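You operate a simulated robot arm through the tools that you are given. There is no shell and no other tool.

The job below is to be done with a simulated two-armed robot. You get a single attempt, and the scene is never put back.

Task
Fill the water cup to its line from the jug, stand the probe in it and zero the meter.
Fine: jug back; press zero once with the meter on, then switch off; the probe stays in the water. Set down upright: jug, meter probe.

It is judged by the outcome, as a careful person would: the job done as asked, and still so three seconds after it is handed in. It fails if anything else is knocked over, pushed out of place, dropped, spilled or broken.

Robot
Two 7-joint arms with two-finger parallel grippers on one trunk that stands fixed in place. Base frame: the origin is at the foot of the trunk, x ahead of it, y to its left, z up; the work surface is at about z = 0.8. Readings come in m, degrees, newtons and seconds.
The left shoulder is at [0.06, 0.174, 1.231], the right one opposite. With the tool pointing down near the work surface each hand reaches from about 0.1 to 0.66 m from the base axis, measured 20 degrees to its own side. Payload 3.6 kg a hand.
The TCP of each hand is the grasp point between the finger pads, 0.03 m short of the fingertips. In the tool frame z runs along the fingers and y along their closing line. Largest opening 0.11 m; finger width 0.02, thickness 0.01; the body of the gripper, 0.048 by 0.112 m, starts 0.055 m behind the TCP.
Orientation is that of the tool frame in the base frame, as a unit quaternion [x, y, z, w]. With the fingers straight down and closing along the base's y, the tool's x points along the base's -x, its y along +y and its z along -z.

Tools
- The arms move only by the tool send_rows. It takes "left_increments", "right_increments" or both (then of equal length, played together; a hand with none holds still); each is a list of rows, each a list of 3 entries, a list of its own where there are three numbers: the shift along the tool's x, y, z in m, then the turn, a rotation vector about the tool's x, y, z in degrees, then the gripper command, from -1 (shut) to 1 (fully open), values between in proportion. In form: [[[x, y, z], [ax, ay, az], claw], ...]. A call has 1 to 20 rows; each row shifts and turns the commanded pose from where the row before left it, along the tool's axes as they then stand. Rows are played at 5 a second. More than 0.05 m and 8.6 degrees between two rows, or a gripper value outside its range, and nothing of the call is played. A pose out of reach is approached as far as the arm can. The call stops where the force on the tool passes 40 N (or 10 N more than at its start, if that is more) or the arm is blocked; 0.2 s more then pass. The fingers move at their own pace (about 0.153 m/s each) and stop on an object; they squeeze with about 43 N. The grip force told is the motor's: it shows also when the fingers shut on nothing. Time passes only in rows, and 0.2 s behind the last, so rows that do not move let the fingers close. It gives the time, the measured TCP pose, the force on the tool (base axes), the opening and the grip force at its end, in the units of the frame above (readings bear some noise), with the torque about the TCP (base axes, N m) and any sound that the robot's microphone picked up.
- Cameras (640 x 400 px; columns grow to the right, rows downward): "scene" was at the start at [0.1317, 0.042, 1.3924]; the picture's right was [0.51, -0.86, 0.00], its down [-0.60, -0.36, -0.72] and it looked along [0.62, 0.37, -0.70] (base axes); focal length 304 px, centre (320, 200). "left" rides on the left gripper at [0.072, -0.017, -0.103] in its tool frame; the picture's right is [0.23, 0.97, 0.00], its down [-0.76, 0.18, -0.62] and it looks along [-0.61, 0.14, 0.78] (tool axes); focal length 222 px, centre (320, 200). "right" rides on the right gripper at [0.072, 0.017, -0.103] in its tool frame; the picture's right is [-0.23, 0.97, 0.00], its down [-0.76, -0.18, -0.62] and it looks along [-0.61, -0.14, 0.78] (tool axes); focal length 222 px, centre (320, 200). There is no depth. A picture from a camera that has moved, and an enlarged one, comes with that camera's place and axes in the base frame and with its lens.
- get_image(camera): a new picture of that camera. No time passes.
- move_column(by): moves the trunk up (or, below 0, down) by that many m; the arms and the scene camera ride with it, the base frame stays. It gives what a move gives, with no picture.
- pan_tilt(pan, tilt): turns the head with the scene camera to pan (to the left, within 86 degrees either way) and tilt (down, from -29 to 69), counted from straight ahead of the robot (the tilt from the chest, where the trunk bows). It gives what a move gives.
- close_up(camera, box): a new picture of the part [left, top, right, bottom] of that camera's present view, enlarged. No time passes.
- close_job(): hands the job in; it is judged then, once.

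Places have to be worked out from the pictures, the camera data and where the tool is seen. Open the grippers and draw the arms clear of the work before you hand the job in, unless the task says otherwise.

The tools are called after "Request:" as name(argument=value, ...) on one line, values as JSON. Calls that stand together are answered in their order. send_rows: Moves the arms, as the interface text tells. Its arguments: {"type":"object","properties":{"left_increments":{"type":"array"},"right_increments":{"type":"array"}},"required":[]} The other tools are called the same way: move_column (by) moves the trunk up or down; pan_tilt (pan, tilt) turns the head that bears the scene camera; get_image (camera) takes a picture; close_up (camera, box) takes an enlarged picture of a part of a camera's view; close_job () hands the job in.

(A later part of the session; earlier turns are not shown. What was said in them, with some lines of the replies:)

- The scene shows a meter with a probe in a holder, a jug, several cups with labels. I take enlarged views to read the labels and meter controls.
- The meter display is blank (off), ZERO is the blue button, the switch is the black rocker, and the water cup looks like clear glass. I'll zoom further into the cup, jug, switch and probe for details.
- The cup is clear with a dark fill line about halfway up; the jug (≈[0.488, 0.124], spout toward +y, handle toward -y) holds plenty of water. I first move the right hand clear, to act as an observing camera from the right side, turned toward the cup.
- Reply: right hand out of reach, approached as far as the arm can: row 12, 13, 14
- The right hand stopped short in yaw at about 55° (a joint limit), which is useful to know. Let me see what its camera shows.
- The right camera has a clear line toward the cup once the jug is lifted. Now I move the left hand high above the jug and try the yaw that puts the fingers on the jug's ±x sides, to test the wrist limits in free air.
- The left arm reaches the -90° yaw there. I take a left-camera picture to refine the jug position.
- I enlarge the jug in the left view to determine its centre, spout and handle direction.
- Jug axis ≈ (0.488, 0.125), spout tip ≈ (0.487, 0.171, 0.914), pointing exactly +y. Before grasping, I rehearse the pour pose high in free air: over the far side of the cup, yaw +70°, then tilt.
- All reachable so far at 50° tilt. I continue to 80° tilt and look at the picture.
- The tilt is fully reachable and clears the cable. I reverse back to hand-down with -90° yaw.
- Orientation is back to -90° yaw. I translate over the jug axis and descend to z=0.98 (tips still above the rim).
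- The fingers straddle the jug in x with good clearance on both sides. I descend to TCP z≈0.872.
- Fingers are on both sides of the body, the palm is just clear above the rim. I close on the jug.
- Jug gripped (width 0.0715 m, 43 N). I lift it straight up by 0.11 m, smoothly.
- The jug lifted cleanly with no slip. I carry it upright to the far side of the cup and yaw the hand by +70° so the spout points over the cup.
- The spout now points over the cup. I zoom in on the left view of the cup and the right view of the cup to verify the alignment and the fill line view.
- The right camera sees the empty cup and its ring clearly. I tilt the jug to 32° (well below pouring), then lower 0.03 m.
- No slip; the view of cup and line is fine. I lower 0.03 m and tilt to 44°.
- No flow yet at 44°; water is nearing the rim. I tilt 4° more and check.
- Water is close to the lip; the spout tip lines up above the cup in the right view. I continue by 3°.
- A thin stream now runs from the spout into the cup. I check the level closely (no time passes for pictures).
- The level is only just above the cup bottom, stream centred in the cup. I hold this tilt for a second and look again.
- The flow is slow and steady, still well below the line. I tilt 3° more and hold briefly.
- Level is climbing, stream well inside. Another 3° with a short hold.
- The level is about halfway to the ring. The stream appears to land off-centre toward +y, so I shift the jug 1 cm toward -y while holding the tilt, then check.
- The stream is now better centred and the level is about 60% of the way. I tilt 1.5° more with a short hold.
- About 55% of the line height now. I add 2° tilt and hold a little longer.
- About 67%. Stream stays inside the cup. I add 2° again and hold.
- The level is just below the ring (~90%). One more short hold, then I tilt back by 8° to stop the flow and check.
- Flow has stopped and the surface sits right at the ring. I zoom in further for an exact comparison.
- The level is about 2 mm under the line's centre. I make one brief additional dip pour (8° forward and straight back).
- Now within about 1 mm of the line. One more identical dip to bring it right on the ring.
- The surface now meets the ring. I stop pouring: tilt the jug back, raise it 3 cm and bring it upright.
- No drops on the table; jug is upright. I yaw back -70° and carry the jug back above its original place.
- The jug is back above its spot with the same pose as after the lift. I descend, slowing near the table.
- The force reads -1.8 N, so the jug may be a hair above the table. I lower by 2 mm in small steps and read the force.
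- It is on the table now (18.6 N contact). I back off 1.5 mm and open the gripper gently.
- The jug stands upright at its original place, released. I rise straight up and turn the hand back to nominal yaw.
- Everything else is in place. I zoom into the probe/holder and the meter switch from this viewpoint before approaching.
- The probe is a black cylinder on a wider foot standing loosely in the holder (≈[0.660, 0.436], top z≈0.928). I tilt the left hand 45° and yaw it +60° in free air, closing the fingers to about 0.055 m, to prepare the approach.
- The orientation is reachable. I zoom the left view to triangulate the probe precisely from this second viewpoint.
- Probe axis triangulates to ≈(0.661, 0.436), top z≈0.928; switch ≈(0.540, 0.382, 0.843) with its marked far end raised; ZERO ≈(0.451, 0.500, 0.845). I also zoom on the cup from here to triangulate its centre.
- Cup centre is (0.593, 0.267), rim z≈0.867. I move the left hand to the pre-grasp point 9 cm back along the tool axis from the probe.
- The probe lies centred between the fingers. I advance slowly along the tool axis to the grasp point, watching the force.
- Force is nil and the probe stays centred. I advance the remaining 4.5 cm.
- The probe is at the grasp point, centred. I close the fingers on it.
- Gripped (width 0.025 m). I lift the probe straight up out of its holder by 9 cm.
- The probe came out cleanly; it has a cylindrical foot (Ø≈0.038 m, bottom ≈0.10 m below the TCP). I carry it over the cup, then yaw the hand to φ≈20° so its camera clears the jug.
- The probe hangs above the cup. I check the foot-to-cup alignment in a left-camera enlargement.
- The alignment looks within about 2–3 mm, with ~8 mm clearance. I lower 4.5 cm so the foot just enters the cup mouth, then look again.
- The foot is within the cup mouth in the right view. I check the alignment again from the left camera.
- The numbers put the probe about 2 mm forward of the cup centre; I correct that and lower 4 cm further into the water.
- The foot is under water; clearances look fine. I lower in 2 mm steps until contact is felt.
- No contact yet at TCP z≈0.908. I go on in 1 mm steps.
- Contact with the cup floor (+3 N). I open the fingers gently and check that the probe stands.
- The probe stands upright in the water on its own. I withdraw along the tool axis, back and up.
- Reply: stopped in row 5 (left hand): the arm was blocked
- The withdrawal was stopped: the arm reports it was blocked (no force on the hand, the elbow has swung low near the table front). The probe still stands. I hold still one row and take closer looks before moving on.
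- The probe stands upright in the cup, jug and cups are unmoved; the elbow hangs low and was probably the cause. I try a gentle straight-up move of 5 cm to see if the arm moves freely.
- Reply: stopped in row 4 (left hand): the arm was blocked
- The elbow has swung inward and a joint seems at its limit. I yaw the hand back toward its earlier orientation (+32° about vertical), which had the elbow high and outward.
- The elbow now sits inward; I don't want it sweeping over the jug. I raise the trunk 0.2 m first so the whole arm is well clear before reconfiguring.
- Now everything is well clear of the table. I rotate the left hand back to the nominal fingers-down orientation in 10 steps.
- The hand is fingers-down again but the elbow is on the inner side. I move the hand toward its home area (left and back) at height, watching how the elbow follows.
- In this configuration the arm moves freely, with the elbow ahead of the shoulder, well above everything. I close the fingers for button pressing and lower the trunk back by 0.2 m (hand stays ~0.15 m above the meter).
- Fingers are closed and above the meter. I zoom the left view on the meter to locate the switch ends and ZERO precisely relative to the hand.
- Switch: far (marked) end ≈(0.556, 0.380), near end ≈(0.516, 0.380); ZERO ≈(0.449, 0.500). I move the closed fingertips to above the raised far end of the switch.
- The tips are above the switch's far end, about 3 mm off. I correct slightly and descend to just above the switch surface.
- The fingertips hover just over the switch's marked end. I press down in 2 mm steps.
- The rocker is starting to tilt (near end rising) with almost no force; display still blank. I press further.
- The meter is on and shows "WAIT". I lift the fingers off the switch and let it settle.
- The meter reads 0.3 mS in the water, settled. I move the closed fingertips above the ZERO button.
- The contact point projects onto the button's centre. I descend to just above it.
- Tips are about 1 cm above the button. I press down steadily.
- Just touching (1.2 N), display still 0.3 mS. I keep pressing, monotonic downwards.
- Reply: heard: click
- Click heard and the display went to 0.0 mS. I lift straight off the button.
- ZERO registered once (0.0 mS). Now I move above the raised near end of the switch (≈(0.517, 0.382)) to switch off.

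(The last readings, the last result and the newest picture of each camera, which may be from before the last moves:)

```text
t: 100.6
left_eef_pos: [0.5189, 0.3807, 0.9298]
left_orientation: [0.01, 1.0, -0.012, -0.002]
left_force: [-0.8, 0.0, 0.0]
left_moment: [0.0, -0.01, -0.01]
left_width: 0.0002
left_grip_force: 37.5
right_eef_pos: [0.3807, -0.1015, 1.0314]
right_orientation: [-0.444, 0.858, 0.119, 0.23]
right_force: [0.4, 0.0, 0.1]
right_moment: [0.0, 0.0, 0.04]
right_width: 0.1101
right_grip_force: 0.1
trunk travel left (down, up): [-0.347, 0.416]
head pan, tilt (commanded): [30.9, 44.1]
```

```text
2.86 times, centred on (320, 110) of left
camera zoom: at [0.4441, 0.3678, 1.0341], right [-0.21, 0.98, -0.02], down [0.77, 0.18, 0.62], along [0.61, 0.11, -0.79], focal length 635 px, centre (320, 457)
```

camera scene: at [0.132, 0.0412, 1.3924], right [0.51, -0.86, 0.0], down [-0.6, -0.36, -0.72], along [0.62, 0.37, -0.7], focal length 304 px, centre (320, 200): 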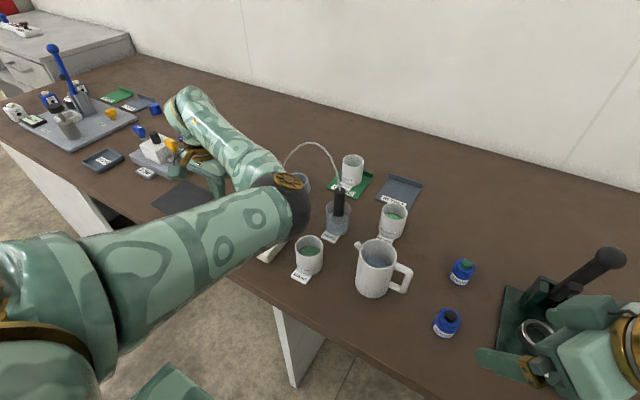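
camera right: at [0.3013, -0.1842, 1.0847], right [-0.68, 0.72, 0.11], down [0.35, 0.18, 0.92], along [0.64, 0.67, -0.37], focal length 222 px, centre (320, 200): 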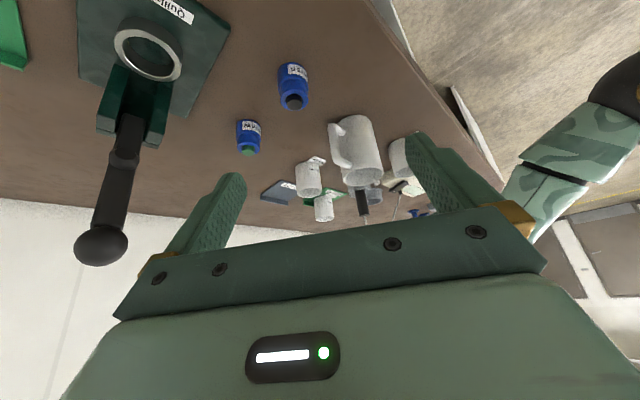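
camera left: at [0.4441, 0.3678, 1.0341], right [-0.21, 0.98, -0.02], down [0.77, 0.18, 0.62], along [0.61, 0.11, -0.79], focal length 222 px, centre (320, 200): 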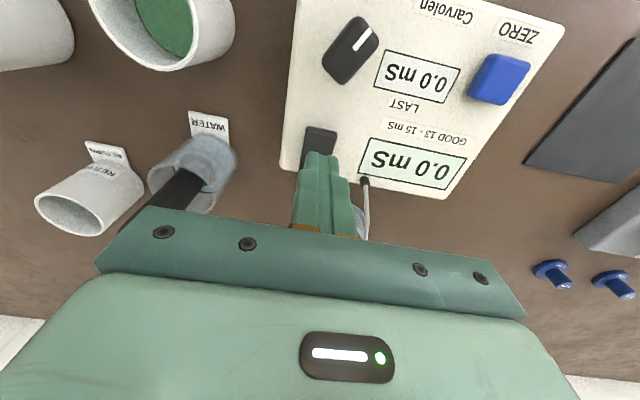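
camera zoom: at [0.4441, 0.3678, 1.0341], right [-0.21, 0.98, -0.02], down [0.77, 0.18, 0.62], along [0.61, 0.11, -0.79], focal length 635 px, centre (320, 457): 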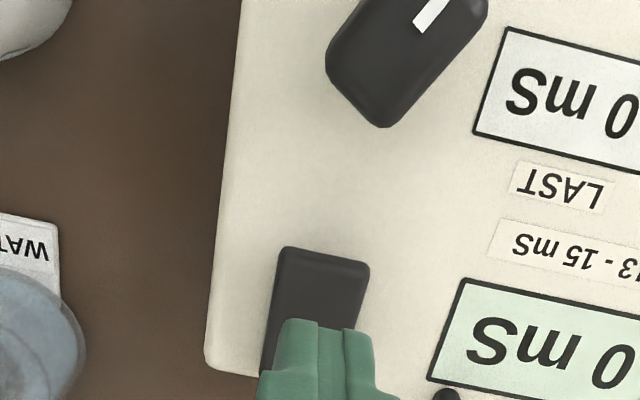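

The contact point projects well onto the near end of the switch. I descend and press in small steps.

Request:
send_rows(left_increments=[[[0, 0, 0.015], [0, 0, 0], -1], [[0, 0, 0.015], [0, 0, 0], -1], [[0, 0, 0.01], [0, 0, 0], -1], [[0, 0, 0.005], [0, 0, 0], -1], [[0, 0, 0.003], [0, 0, 0], -1]])

Request:
close_up(camera="right", box=[360, 150, 440, 230])

Request:
close_up(camera="left", box=[240, 20, 500, 200])

```text
t: 101.8
left_eef_pos: [0.5174, 0.3799, 0.8828]
left_orientation: [0.011, 1.0, -0.011, -0.001]
left_force: [-1.1, 0.5, 2.2]
left_moment: [-0.04, 0.06, 0.01]
left_width: 0.0001
left_grip_force: 37.4
right_eef_pos: [0.3804, -0.1011, 1.031]
right_orientation: [-0.444, 0.858, 0.118, 0.229]
right_force: [-0.5, -0.2, -0.1]
right_moment: [0.01, 0.04, 0.0]
right_width: 0.1099
right_grip_force: 0.1
trunk travel left (down, up): [-0.347, 0.416]
head pan, tilt (commanded): [30.9, 44.1]
```

```text
5.00 times, centred on (400, 190) of right
camera zoom: at [0.3009, -0.1842, 1.0848], right [-0.68, 0.72, 0.11], down [0.35, 0.18, 0.92], along [0.64, 0.67, -0.37], focal length 1111 px, centre (-80, 250)
```

zoom: 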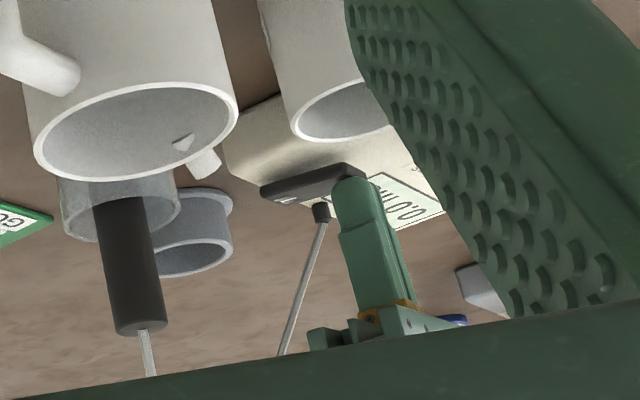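

```text
2.22 times, centred on (370, 110) of left
camera zoom: at [0.4434, 0.367, 0.987], right [-0.21, 0.98, -0.02], down [0.77, 0.18, 0.62], along [0.61, 0.11, -0.79], focal length 494 px, centre (209, 400)
```

zoom: 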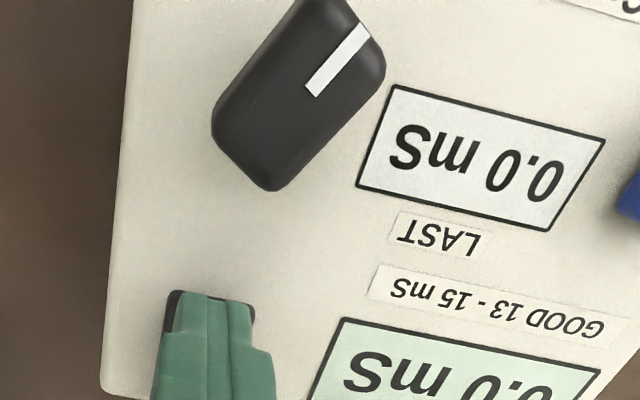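

Contact made (2 N), meter still on. I press the near end down further.

Request:
send_rows(left_increments=[[[0, 0, 0.002], [0, 0, 0], -1], [[0, 0, 0.002], [0, 0, 0], -1], [[0, 0, 0], [0, 0, 0], -1]])

Request:
close_up(camera="left", box=[240, 20, 500, 200])

Request:
close_up(camera="right", box=[360, 150, 440, 230])

```text
t: 102.6
left_eef_pos: [0.5166, 0.3807, 0.8772]
left_orientation: [0.011, 1.0, -0.012, -0.001]
left_force: [0.0, 0.2, -0.2]
left_moment: [-0.01, 0.02, 0.01]
left_width: 0.0
left_grip_force: 37.6
right_eef_pos: [0.3808, -0.1003, 1.032]
right_orientation: [-0.444, 0.858, 0.119, 0.23]
right_force: [0.0, 1.1, 0.8]
right_moment: [0.0, -0.01, -0.03]
right_width: 0.1099
right_grip_force: 0.1
trunk travel left (down, up): [-0.347, 0.416]
head pan, tilt (commanded): [30.9, 44.1]
```

```text
2.22 times, centred on (370, 110) of left
camera zoom: at [0.4432, 0.3672, 0.9821], right [-0.21, 0.98, -0.02], down [0.77, 0.18, 0.62], along [0.61, 0.11, -0.79], focal length 494 px, centre (209, 400)
```

zoom: 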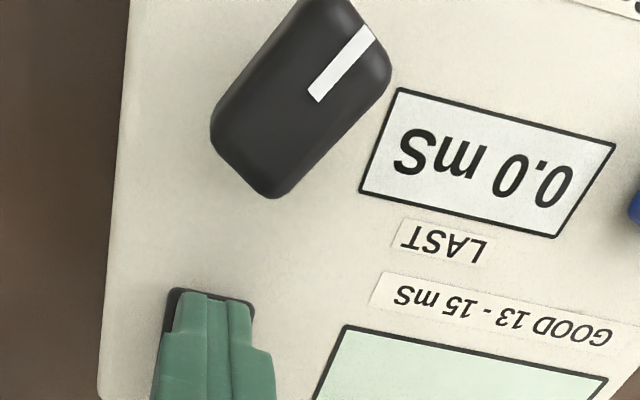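

```text
5.00 times, centred on (400, 190) of right
camera zoom: at [0.3013, -0.1842, 1.0847], right [-0.68, 0.72, 0.11], down [0.35, 0.18, 0.92], along [0.64, 0.67, -0.37], focal length 1111 px, centre (-80, 250)
```

zoom: 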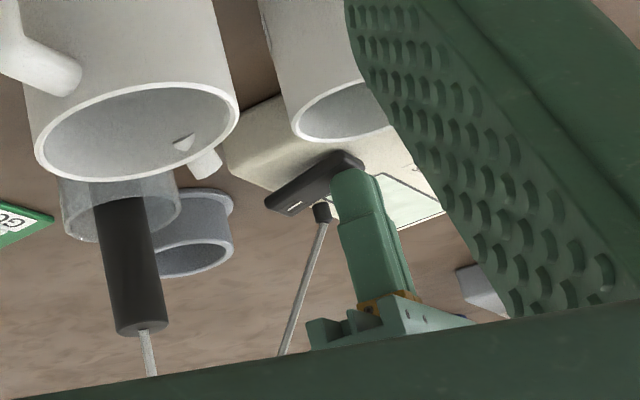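

The display is blank: the meter is off (LAST shows 0.0 mS). I lift straight up and check that it stays off.

Request:
send_rows(left_increments=[[[0, 0, -0.01], [0, 0, 0], -1], [[0, 0, -0.03], [0, 0, 0], -1], [[0, 0, -0.04], [0, 0, 0], -1], [[0, 0, -0.04], [0, 0, 0], -1], [[0, 0, -0.04], [0, 0, 0], -1], [[0.03, 0.008, 0], [0, 0, 0], -1], [[0.04, 0.01, 0], [0, 0, 0], -1], [[0.04, 0.01, 0], [0, 0, 0], -1], [[0.03, 0.008, 0], [0, 0, 0], -1], [[0, 0, 0], [0, 0, 0], -1]])

Request:
get_image(camera="left")

Request:
get_image(camera="scene")

Request:
close_up(camera="right", box=[310, 130, 430, 230])

```text
t: 104.8
left_eef_pos: [0.3763, 0.4241, 1.0368]
left_orientation: [0.01, 1.0, -0.012, -0.001]
left_force: [-0.4, -0.1, 0.8]
left_moment: [0.01, 0.05, 0.0]
left_width: 0.0001
left_grip_force: 37.4
right_eef_pos: [0.3815, -0.1004, 1.0311]
right_orientation: [-0.444, 0.858, 0.12, 0.23]
right_force: [0.5, 0.2, 1.7]
right_moment: [0.03, -0.02, -0.03]
right_width: 0.1099
right_grip_force: 0.0
trunk travel left (down, up): [-0.347, 0.416]
head pan, tilt (commanded): [30.9, 44.1]
```

```text
taken
camera left: at [0.3042, 0.4105, 1.1422], right [-0.21, 0.98, -0.02], down [0.77, 0.18, 0.62], along [0.61, 0.11, -0.79], focal length 222 px, centre (320, 200)
```

left: 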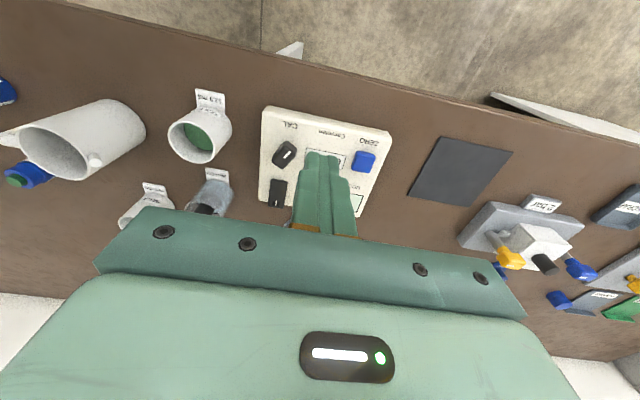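

```text
taken
camera scene: at [0.132, 0.0415, 1.3924], right [0.51, -0.86, 0.0], down [-0.6, -0.36, -0.72], along [0.62, 0.37, -0.7], focal length 304 px, centre (320, 200)
```

scene: 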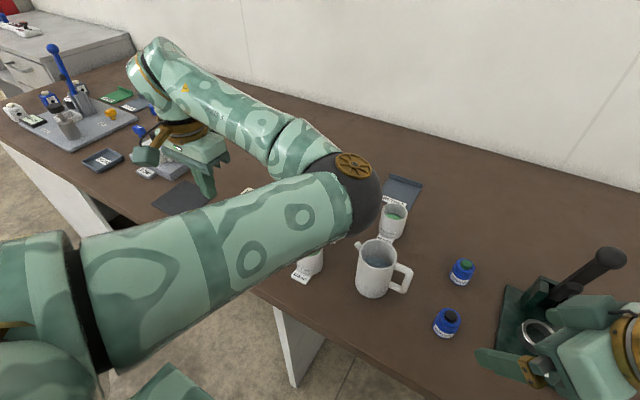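

```text
4.00 times, centred on (370, 180) of right
camera zoom: at [0.3014, -0.1843, 1.0846], right [-0.68, 0.72, 0.11], down [0.35, 0.18, 0.92], along [0.64, 0.67, -0.37], focal length 888 px, centre (120, 280)
```

zoom: 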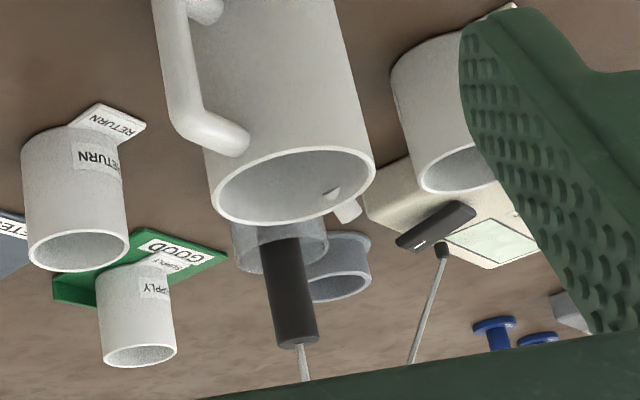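

Meter is off, probe upright in the water, jug back. I open the left gripper and raise the hand, moving it back toward its starting area.

Request:
send_rows(left_increments=[[[0, 0, -0.03], [0, 0, 0], 0], [[0, 0, -0.03], [0, 0, 0], 1], [[0.01, 0, -0.03], [0, 0, 0], 1], [[0.01, 0, -0.02], [0, 0, 0], 1], [[0, 0, 0], [0, 0, 0], 1]])

Request:
move_column(by=0.2)

Request:
get_image(camera="scene")

Request:
get_image(camera="right")

Request:
get_image(camera="left")

```text
t: 106.0
left_eef_pos: [0.3603, 0.4263, 1.1459]
left_orientation: [0.011, 1.0, -0.012, -0.001]
left_force: [0.3, 0.3, -0.6]
left_moment: [0.03, -0.01, -0.03]
left_width: 0.1102
left_grip_force: 0.0
right_eef_pos: [0.3821, -0.1004, 1.0315]
right_orientation: [-0.444, 0.858, 0.12, 0.229]
right_force: [-0.6, -0.5, 0.7]
right_moment: [0.04, -0.02, -0.01]
right_width: 0.1097
right_grip_force: 0.0
trunk travel left (down, up): [-0.347, 0.416]
head pan, tilt (commanded): [30.9, 44.1]
```

```text
t: 108.2
left_eef_pos: [0.3579, 0.4266, 1.3464]
left_orientation: [0.011, 1.0, -0.012, -0.002]
left_force: [0.3, 0.3, 0.6]
left_moment: [0.04, -0.03, -0.03]
left_width: 0.11
left_grip_force: 0.0
right_eef_pos: [0.3813, -0.1015, 1.2316]
right_orientation: [-0.444, 0.858, 0.119, 0.229]
right_force: [0.3, -0.6, -0.1]
right_moment: [0.03, -0.02, 0.02]
right_width: 0.1099
right_grip_force: 0.1
trunk travel left (down, up): [-0.547, 0.216]
head pan, tilt (commanded): [30.9, 44.1]
```

```text
taken
camera scene: at [0.0886, 0.0417, 1.5939], right [0.51, -0.86, 0.0], down [-0.6, -0.36, -0.72], along [0.62, 0.37, -0.7], focal length 304 px, centre (320, 200)
```

scene: 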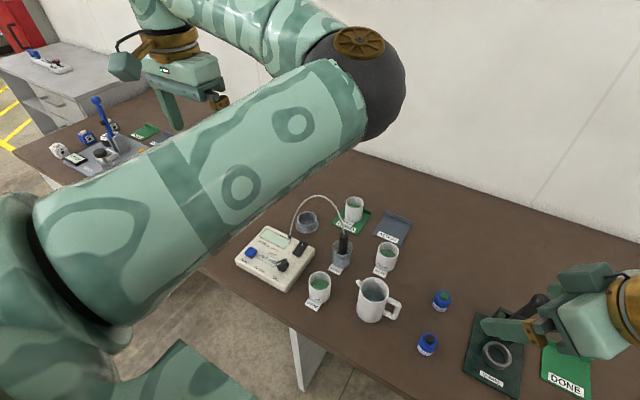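

```text
taken
camera right: at [0.3014, -0.1842, 1.2845], right [-0.68, 0.72, 0.11], down [0.35, 0.18, 0.92], along [0.64, 0.67, -0.37], focal length 222 px, centre (320, 200)
```

right: 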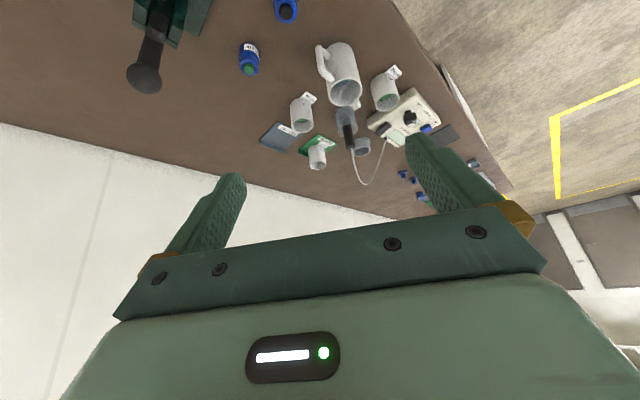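

```text
taken
camera left: at [0.2852, 0.4137, 1.4516], right [-0.21, 0.98, -0.02], down [0.77, 0.18, 0.62], along [0.61, 0.11, -0.79], focal length 222 px, centre (320, 200)
```

left: 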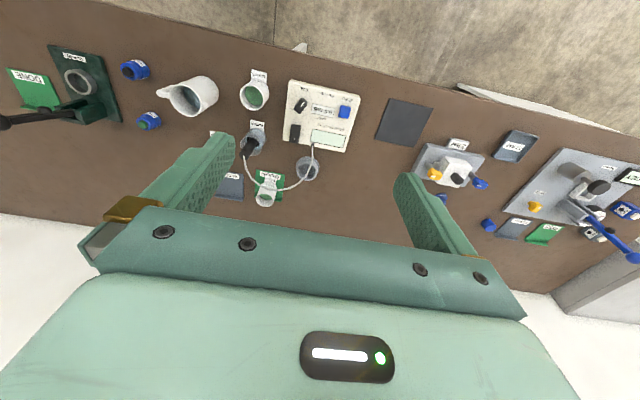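

A final close check of the cup with the probe, the jug and the meter before handing in.

Request:
close_up(camera="scene", box=[225, 190, 425, 330])

Request:
close_up(camera="scene", box=[322, 220, 362, 280])

Request:
close_up(camera="right", box=[300, 30, 450, 180])

```text
2.86 times, centred on (325, 260) of scene
camera zoom: at [0.0886, 0.0417, 1.5939], right [0.51, -0.86, 0.0], down [-0.6, -0.36, -0.72], along [0.62, 0.37, -0.7], focal length 869 px, centre (306, 29)
```

zoom: 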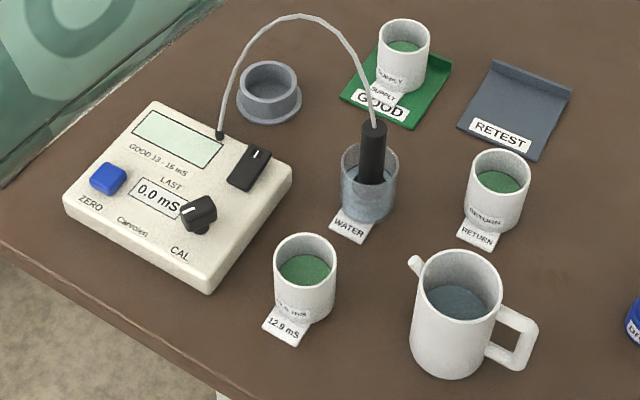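

```text
6.67 times, centred on (342, 250) of scene
camera zoom: at [0.0886, 0.0417, 1.5939], right [0.51, -0.86, 0.0], down [-0.6, -0.36, -0.72], along [0.62, 0.37, -0.7], focal length 2029 px, centre (173, -133)
```

zoom: 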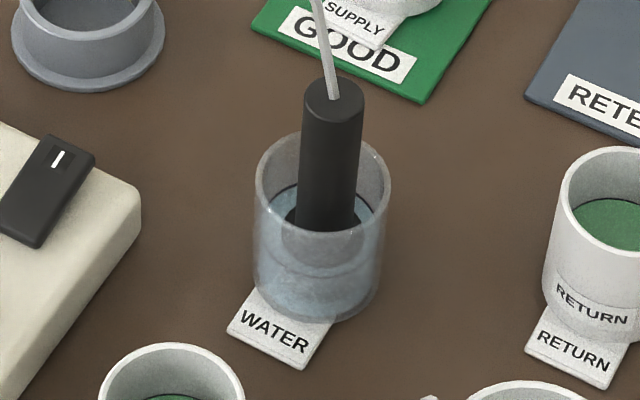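

```text
2.67 times, centred on (375, 105) of right
camera zoom: at [0.3014, -0.1842, 1.2845], right [-0.68, 0.72, 0.11], down [0.35, 0.18, 0.92], along [0.64, 0.67, -0.37], focal length 592 px, centre (173, 453)
```

zoom: 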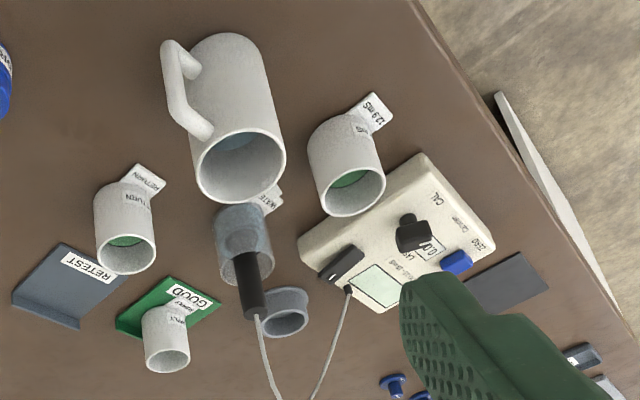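

Everything checks out. The water is at the line, the probe stands upright in it, and the jug is back in place. The meter was zeroed (LAST 0.0 mS) and is off, both grippers are open and clear, and there are no spills. I hand in the job.

Request:
close_job()

```text
The job is handed in.
```

The job is done and handed in: the water cup is filled to its line, the probe stands upright in it, and the meter is zeroed and switched off.

- **Pour:** I filled the cup from the jug in small steps until the water met the dark ring. No spills show in the pictures. The jug is back upright in its original spot.
- **Meter:** It read 0.3 mS with the probe in the water. I pressed ZERO once (one click), the reading went to 0.0 mS, and then I switched it off. The CAL knob was not touched.
- **One hitch:** The left arm reported it was blocked while backing away from the probe, with the elbow hanging low. I raised the trunk and changed the arm's position. Nothing else was touched or moved.
- **End state:** Both grippers are open and both arms are clear of the work.
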